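You operate a simulated robot arm through the tools that you are given. There is no shell and no other tool. Be economical: measure what you need, move in short steps, check, and stop when the job is done.

You run a simulated robot arm. Do the job below in one go: nothing can be reset, and whatever is moved stays where it is left.

JOB
Put one of the bay cards from the top of the steel table with one drawer on top of the valve with the orange lever.

It is judged by the outcome, as a careful person would: the job done as asked, and still so three seconds after it is handed in. It fails if anything else is knocked over, pushed out of place, dropped, spilled or broken.

ROBOT AND FRAMES
A 6-joint arm with a two-finger parallel gripper, fixed in place. Base frame: the origin is at the foot of the arm, x ahead of it, y to its left, z up; the work surface is at about z = 0. Lengths are in m, angles in degrees, forces in N, time in s.
With the tool pointing down near the work surface it reaches from about 0.18 to 0.46 m from the base axis. Its first joint turns from -70.0 to 70.0 degrees. Payload 1.9 kg.
The tool frame sits at the grasp point between the pads (the TCP): z along the fingers, y along the line on which they close. The tips reach 0.023 m beyond it. Largest opening 0.094 m; finger width 0.038, thickness 0.01; the body of the gripper, 0.054 by 0.096 m, starts 0.039 m behind the TCP.
Orientation is that of the tool frame in the base frame, as a unit quaternion [x, y, z, w]. With the fingers straight down and closing along the base's y, the tool's x points along the base's -x, its y along +y and its z along -z.

CONTROLS
- The arm moves only by the tool jog_arm. Its argument "rows" is a list of rows, each an object (a shift or turn left out is 0, a gripper value left out holds the last) with "dp": the shift along the base's x, y, z in units of 500 mm (1.0 is 500 mm), a list of three; "rotation": the turn, a rotation vector about the base's x, y, z in units of 60 degrees (1.0 is 60 degrees), a list of three; "hand": the finger opening in m, from 0 to 0.094. In form: [{"dp": [x, y, z], "rotation": [ax, ay, az], "hand": hand}, ...]. A call has 1 to 8 rows; each row is the pose to reach, as a shift and turn from the pose commanded when the call began. A call with a number of a shift or a turn outside -1 to 1 is refused whole. A row lasts 0.2 s, in which the tool goes at most 0.05 m and 8.6 degrees; a call with a longer step from one row to the next is refused whole, and so is a gripper value outside its range. A pose out of reach is approached as far as the arm can. The call stops where the force on the tool passes 40 N (or 10 N more than at its start, if that is more) or the arm is blocked; 0.2 s more then pass. The fingers move at their own pace (about 0.108 m/s each) and stop on an object; they squeeze with about 20 N. The grip force told is the motor's: it shows also when the fingers shut on nothing. Time passes only in rows, and 0.2 s behind the last, so rows that repeat a pose let the fingers close. It gives the time, the measured TCP pose, the force on the tool (base axes), the opening and the grip force at its end, in the units of the frame above (readings bear some noise).
- Cameras (640 x 400 px; columns grow to the right, rows downward): "scene" is fixed at [0.0561, 0.3073, 0.4408]; the picture's right is [-0.78, -0.62, 0.00], its down [-0.27, 0.33, -0.90] and it looks along [0.56, -0.71, -0.43] (base axes); focal length 250 px, centre (320, 200). "wrist" rides on the gripper at [0.086, 0.016, -0.074] in the tool frame; the picture's right is [-0.18, 0.98, 0.00], its down [-0.58, -0.11, -0.81] and it looks along [-0.79, -0.15, 0.59] (tool axes); focal length 243 px, centre (320, 200). There is no depth. A picture from a camera that has moved, and an enlarged one, comes with that camera's place and axes in the base frame and with its lens.
- capture(camera): a new picture of that camera. The clock stands still meanwhile.
- close_up(camera, box): a new picture of the part [left, top, right, bottom] of that camera's present view, enlarged. The clock stands still meanwhile.
- close_job(): hands the job in; it is judged then, once.

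Work in short steps. Places have to be worked out from the pictures, the camera data and where the tool is seen: move nearer, look again, correct. Check each grasp and each placing, and mend what went wrong. You have 90 turns and 36 pictures in all, those below and enlarged ones among them. Open the gripper and draw the arm clear of the work before you hand the job in, unless the task says otherwise; then end with one line.

The tools are called after "Emit:" as name(argument=value, ...) on one line, values as JSON. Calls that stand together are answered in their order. jog_arm: Moves the arm, as the interface text tells. Its arguments: {"type":"object","properties":{"rows":{"type":"array","items":{"type":"object","properties":{"dp":{"type":"array","items":{"type":"number"}},"rotation":{"type":"array","items":{"type":"number"}},"hand":{"type":"number"}}}}},"required":["rows"]} The other tools are called the same way: capture (camera) takes a picture; close_up (camera, box) takes an enlarged picture of a part of a camera's view; close_job () hands the job in.

At the start:

```text
time: 0.0
ee_pos: [0.2543, 0.0056, 0.3605]
tcp_rot: [0.001, 1.0, 0.001, 0.0]
ft_force: [0.1, -0.3, 0.3]
grip_width: 0.0938
grasp_force: 0.0
```

scene: 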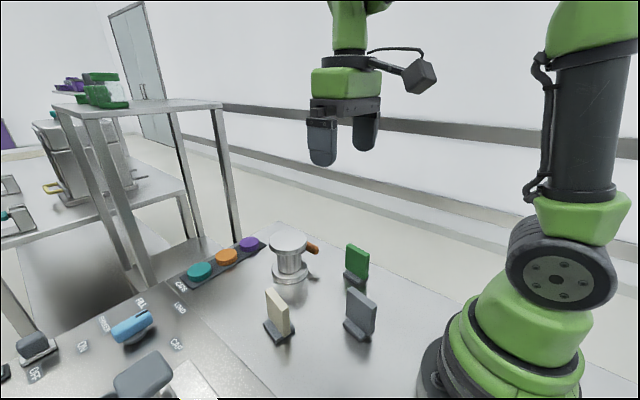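
wrist: 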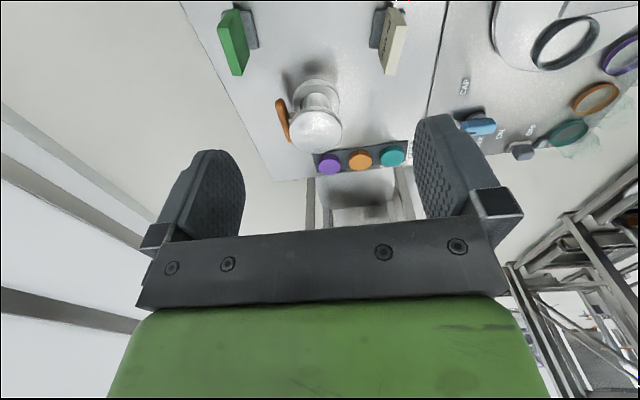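

The scene shows three upright cards (green, grey, cream) near the orange-lever valve, plus other tables. I'll take enlarged looks to identify things.

Emit:
close_up(camera="scene", box=[170, 210, 410, 360])

Emit:
close_up(camera="scene", box=[0, 50, 240, 200])

Emit:
close_up(camera="scene", box=[0, 250, 240, 400])

Emit:
close_up(camera="wrist", box=[200, 0, 640, 275])

```text
2.67 times, centred on (290, 285) of scene
camera zoom: at [0.0561, 0.3073, 0.4408], right [-0.78, -0.62, 0.0], down [-0.27, 0.33, -0.9], along [0.56, -0.71, -0.43], focal length 668 px, centre (400, -27)
```

zoom: 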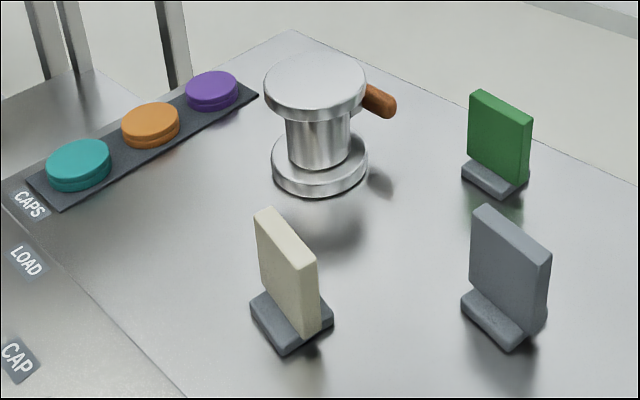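

```text
2.67 times, centred on (120, 125) of scene
camera zoom: at [0.0561, 0.3073, 0.4408], right [-0.78, -0.62, 0.0], down [-0.27, 0.33, -0.9], along [0.56, -0.71, -0.43], focal length 668 px, centre (853, 400)
```

zoom: 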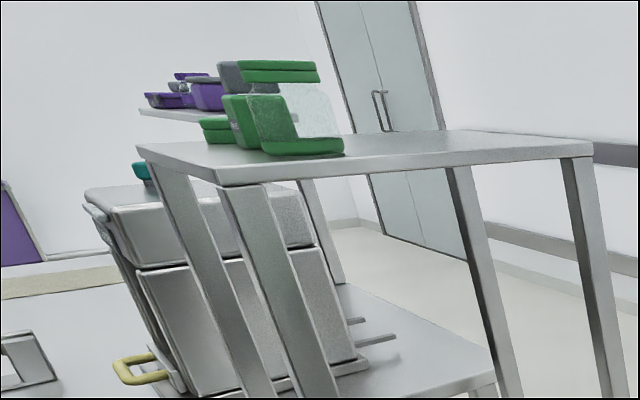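

```text
2.67 times, centred on (120, 325) of scene
camera zoom: at [0.0561, 0.3073, 0.4408], right [-0.78, -0.62, 0.0], down [-0.27, 0.33, -0.9], along [0.56, -0.71, -0.43], focal length 668 px, centre (853, -133)
```

zoom: 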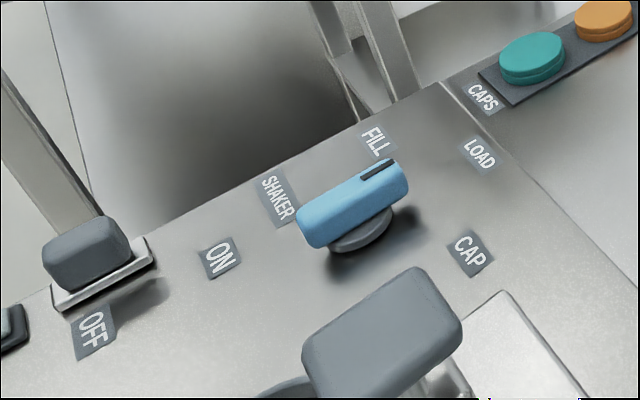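

```text
1.45 times, centred on (420, 138) of wrist
camera zoom: at [0.1667, 0.0209, 0.4367], right [0.18, 0.98, 0.0], down [0.58, -0.11, 0.81], along [0.79, -0.15, -0.59], focal length 353 px, centre (174, 291)
```

zoom: 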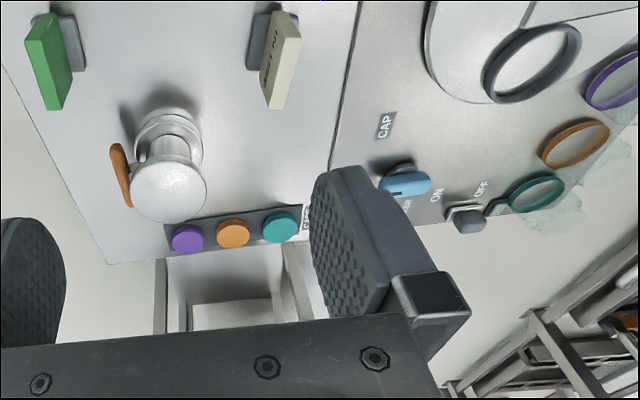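

The cards stand at about: cream (0.31, 0.105), grey (0.20, 0.006), green (0.28, -0.11); valve at about (0.417, -0.03), top z about 0.10. The cream one has text on its -y side; I'll turn the wrist camera to look from the -y side and check all three.

Emit:
jog_arm(rows=[{"dp": [0, -0.03, 0], "rotation": [0, 0, 0.14]}, {"dp": [0, -0.06, 0], "rotation": [0, 0, 0.28]}, {"dp": [0, -0.09, 0], "rotation": [0, 0, 0.42]}, {"dp": [0, -0.12, 0], "rotation": [0, 0, 0.56]}, {"dp": [0, -0.15, 0], "rotation": [0, 0, 0.7]}, {"dp": [0, -0.18, 0], "rotation": [0, 0, 0.84]}, {"dp": [0, -0.21, 0], "rotation": [0, 0, 0.98]}])

Emit:
jog_arm(rows=[{"dp": [0, -0.03, 0], "rotation": [0, 0, 0.14]}, {"dp": [0, -0.06, 0], "rotation": [0, 0, 0.28]}, {"dp": [0, -0.09, 0], "rotation": [0, 0, 0.42]}])

Emit:
capture(camera="wrist")

```text
time: 1.6
ee_pos: [0.2536, -0.1013, 0.3617]
tcp_rot: [-0.492, 0.871, 0.001, 0.001]
ft_force: [-0.2, 0.7, -0.4]
grip_width: 0.0942
grasp_force: 0.1
```

```text
time: 2.4
ee_pos: [0.2526, -0.1447, 0.3605]
tcp_rot: [-0.67, 0.743, 0.001, -0.001]
ft_force: [-0.9, 0.2, 0.2]
grip_width: 0.0942
grasp_force: 0.0
```

```text
29 pictures are left
camera wrist: at [0.2277, -0.2294, 0.4371], right [-0.96, 0.28, 0.0], down [0.17, 0.57, 0.81], along [0.23, 0.77, -0.59], focal length 243 px, centre (320, 200)
```

wrist: 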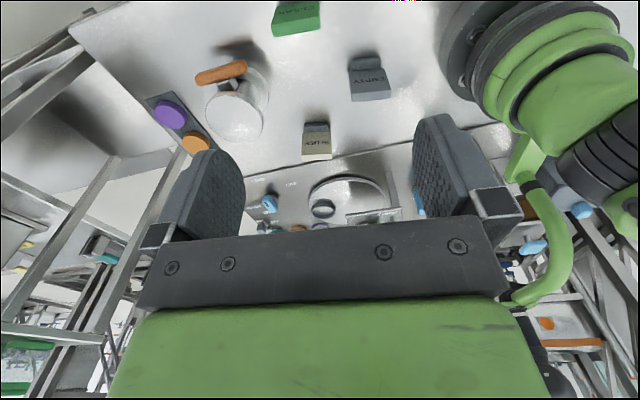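

All three carry labels (CLEAN, EMPTY, IN USE), so all are bay cards. I'll enlarge to measure the cream card and valve by triangulation.

Emit:
close_up(camera="wrist", box=[180, 0, 420, 150])

Emit:
close_up(camera="scene", box=[240, 215, 400, 315])

```text
2.67 times, centred on (300, 75) of wrist
camera zoom: at [0.2277, -0.2294, 0.4371], right [-0.96, 0.28, 0.0], down [0.17, 0.57, 0.81], along [0.23, 0.77, -0.59], focal length 647 px, centre (373, 533)
```

zoom: 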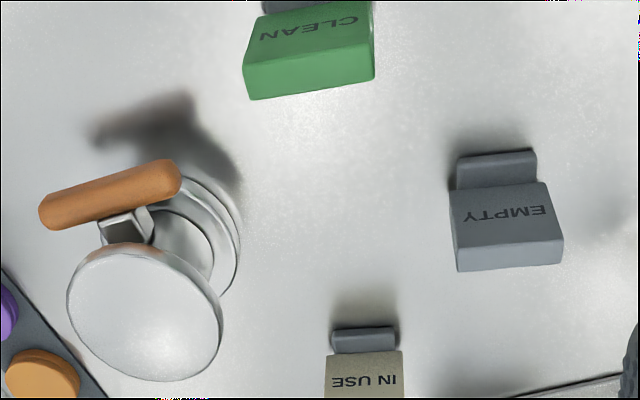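

```text
4.00 times, centred on (320, 265) of scene
camera zoom: at [0.0561, 0.3073, 0.4408], right [-0.78, -0.62, 0.0], down [-0.27, 0.33, -0.9], along [0.56, -0.71, -0.43], focal length 1001 px, centre (320, -60)
```

zoom: 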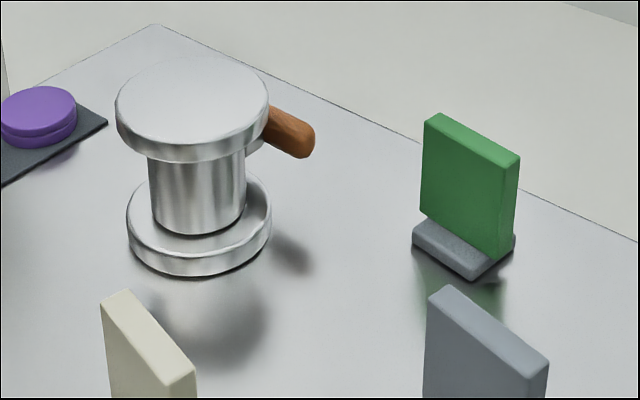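

Valve top is about (0.429, -0.042, 0.095), radius about 0.045. The cream card's normal is roughly along (0.28, 0.96), so I'll unwind the yaw to about -16° and come behind and above the card for a closer look.

Emit:
jog_arm(rows=[{"dp": [0.003, 0.04, -0.01], "rotation": [0, 0, -0.139]}, {"dp": [0.006, 0.08, -0.02], "rotation": [0, 0, -0.278]}, {"dp": [0.009, 0.12, -0.03], "rotation": [0, 0, -0.417]}, {"dp": [0.012, 0.16, -0.04], "rotation": [0, 0, -0.556]}, {"dp": [0.015, 0.2, -0.05], "rotation": [0, 0, -0.695]}, {"dp": [0.018, 0.24, -0.06], "rotation": [0, 0, -0.834]}])

Emit:
jog_arm(rows=[{"dp": [0.003, 0.04, -0.03], "rotation": [0, 0, -0.139]}, {"dp": [0.006, 0.08, -0.06], "rotation": [0, 0, -0.278]}, {"dp": [0.009, 0.12, -0.09], "rotation": [0, 0, -0.417]}, {"dp": [0.012, 0.16, -0.12], "rotation": [0, 0, -0.556]}, {"dp": [0.015, 0.2, -0.15], "rotation": [0, 0, -0.695]}, {"dp": [0.018, 0.25, -0.16], "rotation": [0, 0, -0.834]}])

Emit:
capture(camera="wrist")

Emit:
capture(camera="scene")

```text
time: 3.8
ee_pos: [0.2621, -0.0236, 0.33]
tcp_rot: [-0.291, 0.957, 0.001, 0.001]
ft_force: [-0.9, -0.3, -0.2]
grip_width: 0.0939
grasp_force: 0.0
```

```text
time: 5.2
ee_pos: [0.2726, 0.1003, 0.2516]
tcp_rot: [0.141, 0.99, 0.001, 0.0]
ft_force: [0.4, 0.3, 0.3]
grip_width: 0.0939
grasp_force: 0.1
```

```text
26 pictures are left
camera wrist: at [0.1936, 0.1399, 0.327], right [0.45, 0.89, 0.0], down [0.53, -0.27, 0.81], along [0.72, -0.36, -0.59], focal length 243 px, centre (320, 200)
```

wrist: 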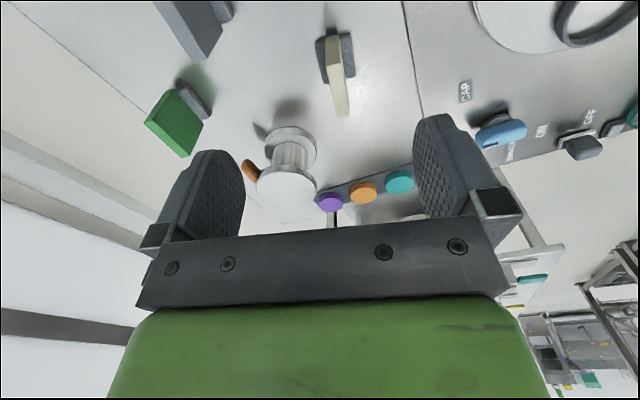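

```text
25 pictures are left
```

scene: 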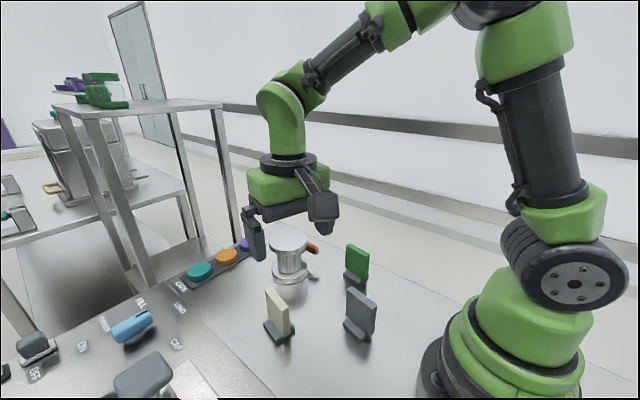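

The card is now seen nearly edge-on; I'll enlarge it to fix its place and yaw.

Emit:
close_up(camera="wrist", box=[272, 0, 432, 100])

Emit:
close_up(camera="scene", box=[224, 270, 336, 340])

Emit:
close_up(camera="scene", box=[224, 290, 336, 360])

```text
4.00 times, centred on (352, 50) of wrist
camera zoom: at [0.1936, 0.1399, 0.327], right [0.45, 0.89, 0.0], down [0.53, -0.27, 0.81], along [0.72, -0.36, -0.59], focal length 970 px, centre (192, 800)
```

zoom: 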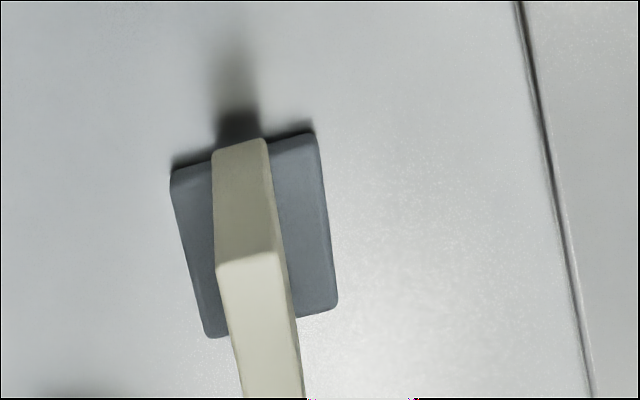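

```text
5.71 times, centred on (280, 305) of scene
camera zoom: at [0.0561, 0.3073, 0.4408], right [-0.78, -0.62, 0.0], down [-0.27, 0.33, -0.9], along [0.56, -0.71, -0.43], focal length 1430 px, centre (549, -400)
```

zoom: 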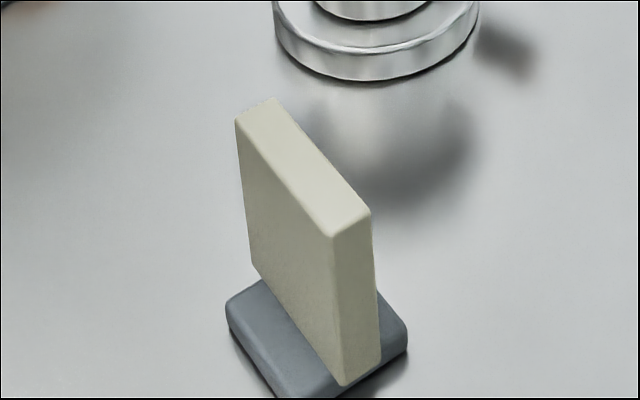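

```text
5.71 times, centred on (280, 325) of scene
camera zoom: at [0.0561, 0.3073, 0.4408], right [-0.78, -0.62, 0.0], down [-0.27, 0.33, -0.9], along [0.56, -0.71, -0.43], focal length 1430 px, centre (549, -514)
```

zoom: 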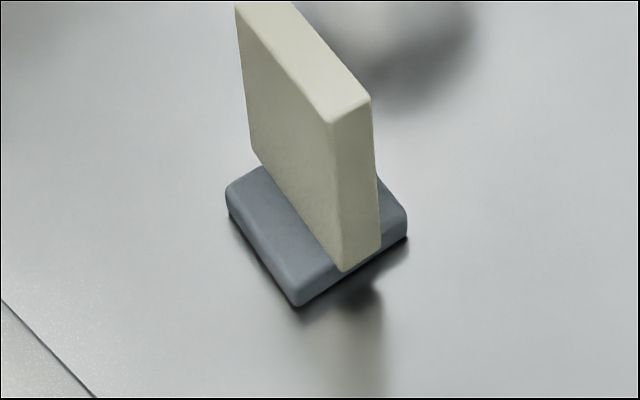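

Card top is at z about 0.081, centred near (0.328, 0.094), yaw about -14.5°. I move above it to z 0.13 with the fingers open and look.

Emit:
jog_arm(rows=[{"dp": [0.055, -0.006, 0], "rotation": [0, 0, 0.02]}, {"dp": [0.111, -0.013, 0], "rotation": [0, 0, 0.02]}, {"dp": [0.111, -0.013, -0.08], "rotation": [0, 0, 0.02]}, {"dp": [0.111, -0.013, -0.16], "rotation": [0, 0, 0.02]}, {"dp": [0.111, -0.013, -0.24], "rotation": [0, 0, 0.02]}, {"dp": [0.111, -0.013, -0.24], "rotation": [0, 0, 0.02]}])

Emit:
capture(camera="wrist")

Emit:
capture(camera="scene")

```text
time: 6.6
ee_pos: [0.3293, 0.0933, 0.1304]
tcp_rot: [0.129, 0.992, 0.001, 0.0]
ft_force: [0.2, 0.3, -0.5]
grip_width: 0.0941
grasp_force: 0.0
```

```text
21 pictures are left
camera wrist: at [0.2495, 0.1318, 0.2063], right [0.43, 0.9, 0.0], down [0.53, -0.26, 0.81], along [0.73, -0.35, -0.59], focal length 243 px, centre (320, 200)
```

wrist: 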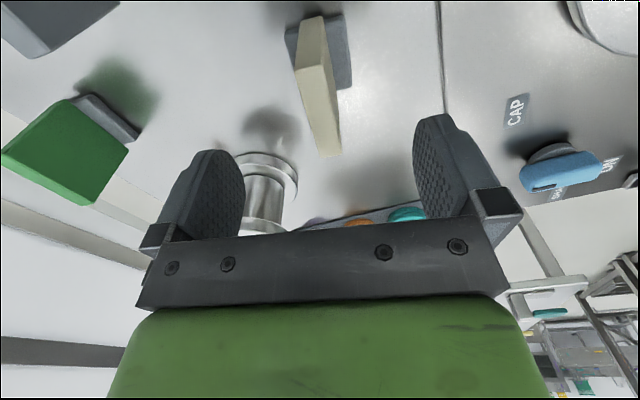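

```text
20 pictures are left
```

scene: 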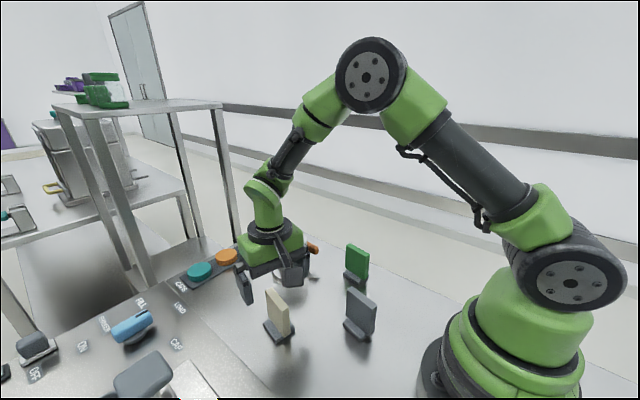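

The card sits centred between the fingers within about 2 mm at (0.328, 0.096). I descend to z about 0.055 and close.

Emit:
jog_arm(rows=[{"dp": [-0.002, 0.005, -0.05]}, {"dp": [-0.002, 0.005, -0.1]}, {"dp": [-0.002, 0.005, -0.15]}, {"dp": [-0.002, 0.005, -0.15]}])

Emit:
jog_arm(rows=[{"hand": 0.04}, {"hand": 0.04}, {"hand": 0.0}, {"hand": 0.0}, {"hand": 0.0}])

Emit:
capture(camera="scene")

```text
time: 7.6
ee_pos: [0.328, 0.0936, 0.0561]
tcp_rot: [0.129, 0.992, 0.001, 0.001]
ft_force: [-0.3, -0.2, -0.2]
grip_width: 0.0942
grasp_force: 0.1
```

```text
time: 8.8
ee_pos: [0.3279, 0.0948, 0.0555]
tcp_rot: [0.13, 0.992, 0.002, 0.0]
ft_force: [-0.8, -1.1, 0.9]
grip_width: 0.0157
grasp_force: 19.8
```

```text
19 pictures are left
```

scene: 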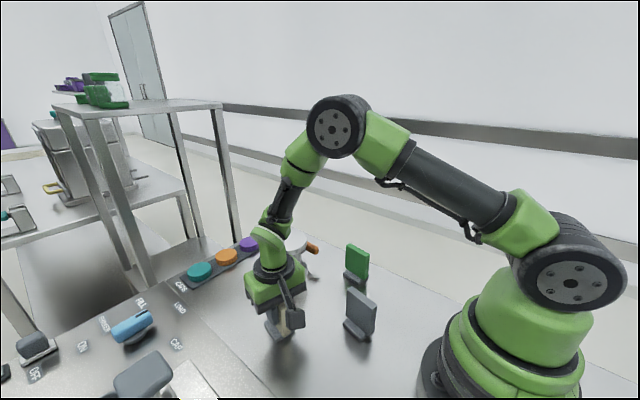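

Card gripped (15.7 mm, 20 N). I lift 0.14 m and inspect the valve with the wrist camera.

Emit:
jog_arm(rows=[{"dp": [0, 0, 0.04]}, {"dp": [0, 0, 0.12]}, {"dp": [0, 0, 0.2]}, {"dp": [0, 0, 0.28]}, {"dp": [0, 0, 0.28]}])

Emit:
capture(camera="wrist")

Emit:
capture(camera="scene")

```text
time: 10.0
ee_pos: [0.3278, 0.0963, 0.1969]
tcp_rot: [0.129, 0.992, 0.001, -0.001]
ft_force: [0.6, 0.0, -1.3]
grip_width: 0.016
grasp_force: 19.4
```

```text
18 pictures are left
camera wrist: at [0.2485, 0.1338, 0.2726], right [0.43, 0.9, 0.0], down [0.53, -0.26, 0.81], along [0.73, -0.35, -0.59], focal length 243 px, centre (320, 200)
```

wrist: 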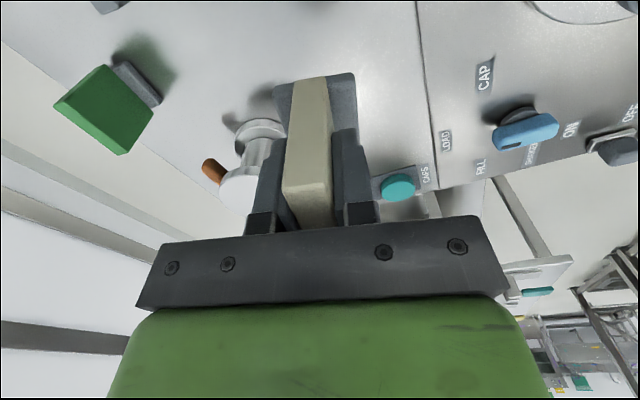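

```text
17 pictures are left
```

scene: 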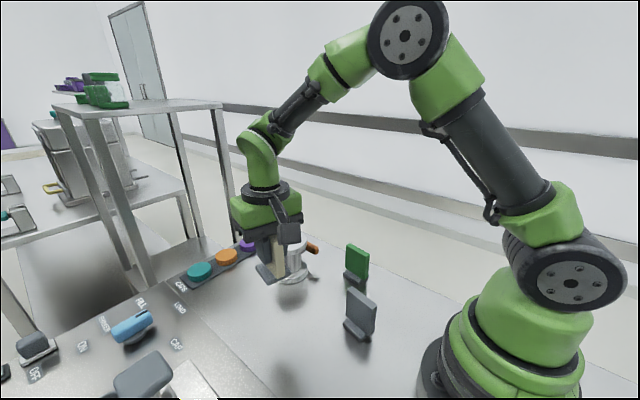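

Card held level with the foot bottom at about z 0.14. Averaged views put the valve top at (0.428, -0.039, ~0.096); I move over it at this height.

Emit:
jog_arm(rows=[{"dp": [0.03, -0.04, 0]}, {"dp": [0.08, -0.108, 0]}, {"dp": [0.13, -0.175, 0]}, {"dp": [0.18, -0.243, 0]}, {"dp": [0.2, -0.27, 0]}, {"dp": [0.2, -0.27, 0]}])

Emit:
capture(camera="wrist")

Emit:
close_up(camera="scene", box=[200, 180, 400, 305])

```text
time: 11.4
ee_pos: [0.4268, -0.0389, 0.196]
tcp_rot: [0.13, 0.992, 0.001, 0.0]
ft_force: [-1.3, -0.4, -0.8]
grip_width: 0.0161
grasp_force: 20.1
```

```text
16 pictures are left
camera wrist: at [0.3466, -0.0015, 0.2713], right [0.43, 0.9, 0.0], down [0.53, -0.26, 0.81], along [0.73, -0.35, -0.59], focal length 243 px, centre (320, 200)
```

wrist: 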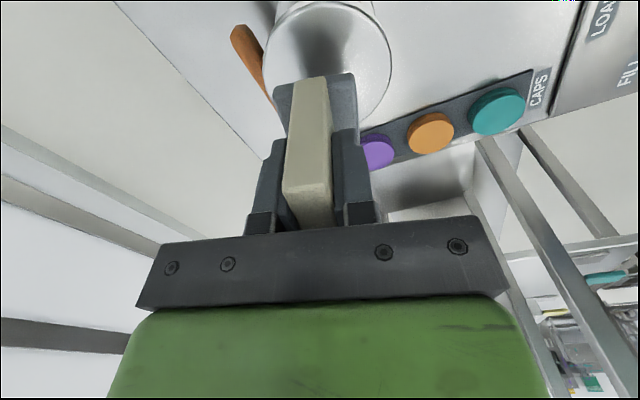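

```text
3.20 times, centred on (300, 242) of scene
camera zoom: at [0.0561, 0.3073, 0.4408], right [-0.78, -0.62, 0.0], down [-0.27, 0.33, -0.9], along [0.56, -0.71, -0.43], focal length 801 px, centre (384, 64)
```

zoom: 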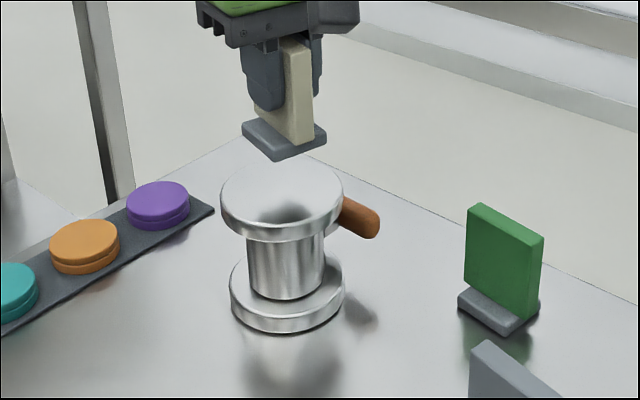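

Wrist view puts the valve top centre at about (0.429, -0.035); a 3 mm correction, then descend to just above it.

Emit:
jog_arm(rows=[{"dp": [0.004, 0.006, 0]}, {"dp": [0.004, 0.006, -0.03]}, {"dp": [0.004, 0.006, -0.06]}, {"dp": [0.004, 0.006, -0.06]}])

Emit:
close_up(camera="scene", box=[220, 195, 348, 275])

Emit:
capture(camera="wrist")

```text
time: 12.4
ee_pos: [0.4288, -0.0355, 0.1647]
tcp_rot: [0.129, 0.992, 0.001, 0.0]
ft_force: [-0.6, 0.1, -0.7]
grip_width: 0.016
grasp_force: 19.6
```

```text
5.00 times, centred on (284, 235) of scene
camera zoom: at [0.0561, 0.3073, 0.4408], right [-0.78, -0.62, 0.0], down [-0.27, 0.33, -0.9], along [0.56, -0.71, -0.43], focal length 1252 px, centre (500, 25)
```

zoom: 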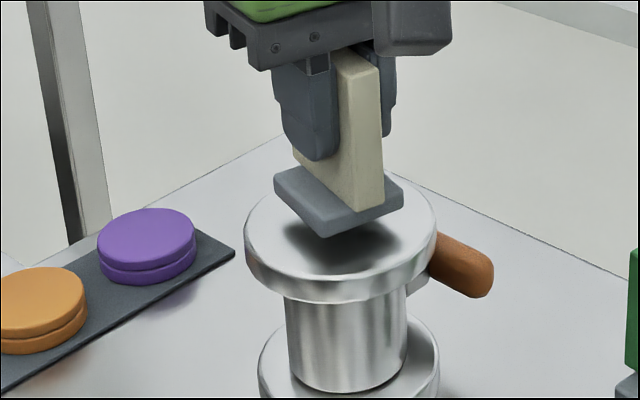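

```text
13 pictures are left
camera wrist: at [0.3492, 0.0018, 0.2404], right [0.43, 0.9, 0.0], down [0.53, -0.26, 0.81], along [0.73, -0.35, -0.59], focal length 243 px, centre (320, 200)
```

wrist: 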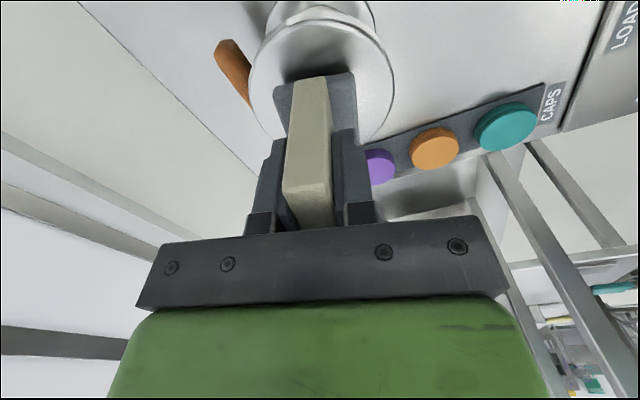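

The foot is centred over the disc with a gap of roughly 1 cm. I lower in 2 mm rows watching the force.

Emit:
jog_arm(rows=[{"dp": [0, 0, -0.004]}, {"dp": [0, 0, -0.008]}, {"dp": [0, 0, -0.012]}, {"dp": [0, 0, -0.016]}])

Emit:
close_up(camera="scene", box=[220, 195, 348, 275])

```text
time: 13.4
ee_pos: [0.4282, -0.0351, 0.1585]
tcp_rot: [0.13, 0.992, 0.001, 0.0]
ft_force: [-0.4, -0.2, -1.4]
grip_width: 0.0159
grasp_force: 20.0
```

```text
5.00 times, centred on (284, 235) of scene
camera zoom: at [0.0561, 0.3073, 0.4408], right [-0.78, -0.62, 0.0], down [-0.27, 0.33, -0.9], along [0.56, -0.71, -0.43], focal length 1252 px, centre (500, 25)
```

zoom: 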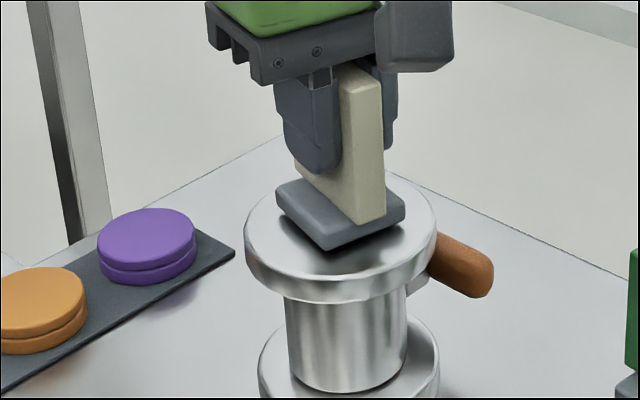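

Nearly there; no contact force yet (z 0.1585). I continue in 1 mm rows.

Emit:
jog_arm(rows=[{"dp": [0, 0, -0.002]}, {"dp": [0, 0, -0.004]}, {"dp": [0, 0, -0.006]}, {"dp": [0, 0, -0.008]}])

```text
time: 14.4
ee_pos: [0.4295, -0.0359, 0.1556]
tcp_rot: [0.13, 0.992, 0.001, 0.003]
ft_force: [-0.2, -1.1, 14.2]
grip_width: 0.0157
grasp_force: 20.0
```

Contact (14 N). I ease up 1 mm to relieve the press and check.

Emit:
jog_arm(rows=[{"dp": [0, 0, 0.002]}, {"dp": [0, 0, 0.002]}])

Emit:
close_up(camera="scene", box=[220, 195, 348, 275])

```text
time: 15.0
ee_pos: [0.4294, -0.0359, 0.154]
tcp_rot: [0.129, 0.992, 0.001, 0.002]
ft_force: [3.1, 0.3, 7.2]
grip_width: 0.0157
grasp_force: 20.1
```

```text
5.00 times, centred on (284, 235) of scene
camera zoom: at [0.0561, 0.3073, 0.4408], right [-0.78, -0.62, 0.0], down [-0.27, 0.33, -0.9], along [0.56, -0.71, -0.43], focal length 1252 px, centre (500, 25)
```

zoom: 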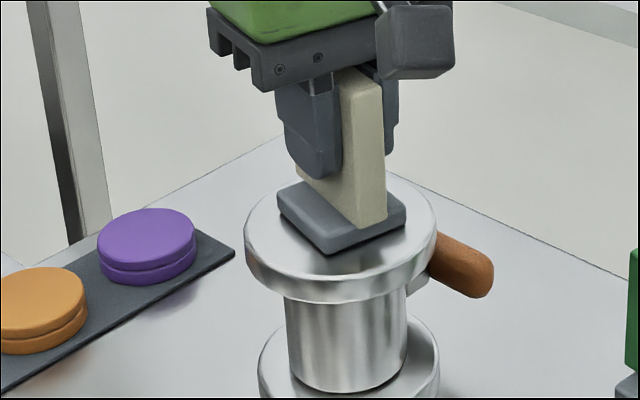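

The foot is seated flat on the disc with about 7 N. I open gently, then rise straight up.

Emit:
jog_arm(rows=[{"hand": 0.025}, {"hand": 0.04}, {"hand": 0.06}, {"hand": 0.06}])

Emit:
capture(camera="wrist")

```text
time: 16.0
ee_pos: [0.4275, -0.0374, 0.156]
tcp_rot: [0.13, 0.992, 0.001, 0.0]
ft_force: [-0.5, -0.6, -0.6]
grip_width: 0.0601
grasp_force: 0.1
```

```text
10 pictures are left
camera wrist: at [0.3484, 0.0014, 0.2309], right [0.43, 0.9, 0.0], down [0.53, -0.26, 0.81], along [0.73, -0.35, -0.59], focal length 243 px, centre (320, 200)
```

wrist: 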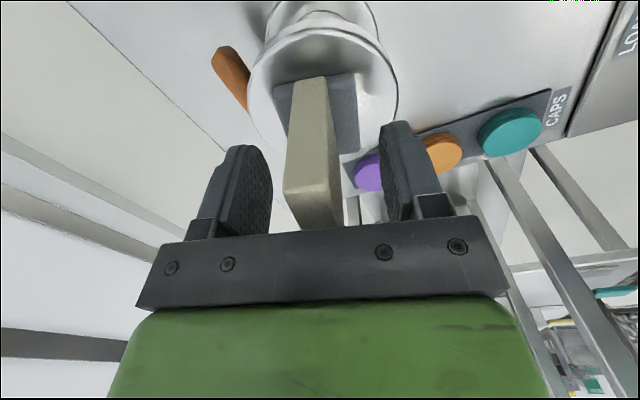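

The fingers are clear of the card on both sides and it stands on its own. I rise straight up, then back away.

Emit:
jog_arm(rows=[{"dp": [0, 0, 0.03]}, {"dp": [0, 0, 0.1]}, {"dp": [0, 0, 0.18]}, {"dp": [0, 0, 0.26]}, {"dp": [-0.09, 0.0, 0.28]}, {"dp": [-0.18, 0.0, 0.3]}, {"dp": [-0.27, 0, 0.32]}, {"dp": [-0.3, 0, 0.32]}])

Emit:
capture(camera="scene")

Emit:
close_up(camera="scene", box=[220, 195, 380, 295])

```text
time: 17.8
ee_pos: [0.3981, -0.0476, 0.336]
tcp_rot: [0.129, 0.992, 0.0, 0.0]
ft_force: [0.4, 0.5, 0.4]
grip_width: 0.06
grasp_force: 0.1
out of reach, approached as far as the arm can: row 5, 6, 7, 8
```

```text
9 pictures are left
```

scene: 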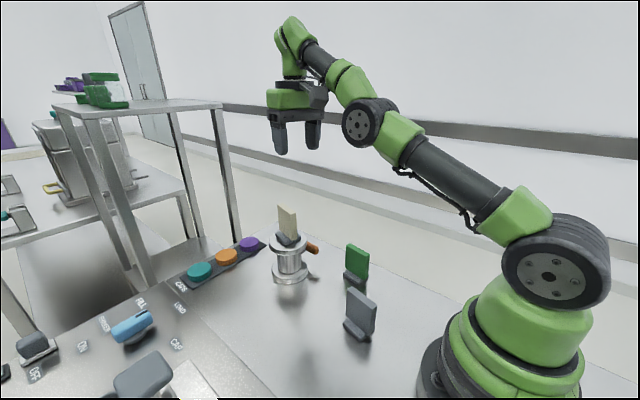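

```text
4.00 times, centred on (300, 245) of scene
camera zoom: at [0.0561, 0.3073, 0.4408], right [-0.78, -0.62, 0.0], down [-0.27, 0.33, -0.9], along [0.56, -0.71, -0.43], focal length 1001 px, centre (400, 20)
```

zoom: 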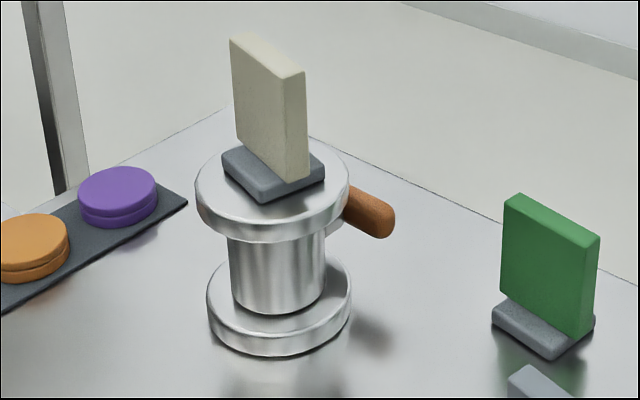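

The cream card stands upright on the valve's disc, everything else is in its place, and the arm is well clear above with the gripper open. I hand the job in.

Emit:
close_job()

```text
The job is handed in.
```

The cream "IN USE" bay card is standing upright on top of the valve with the orange lever; nothing else looked moved in the last picture, and the job is handed in.
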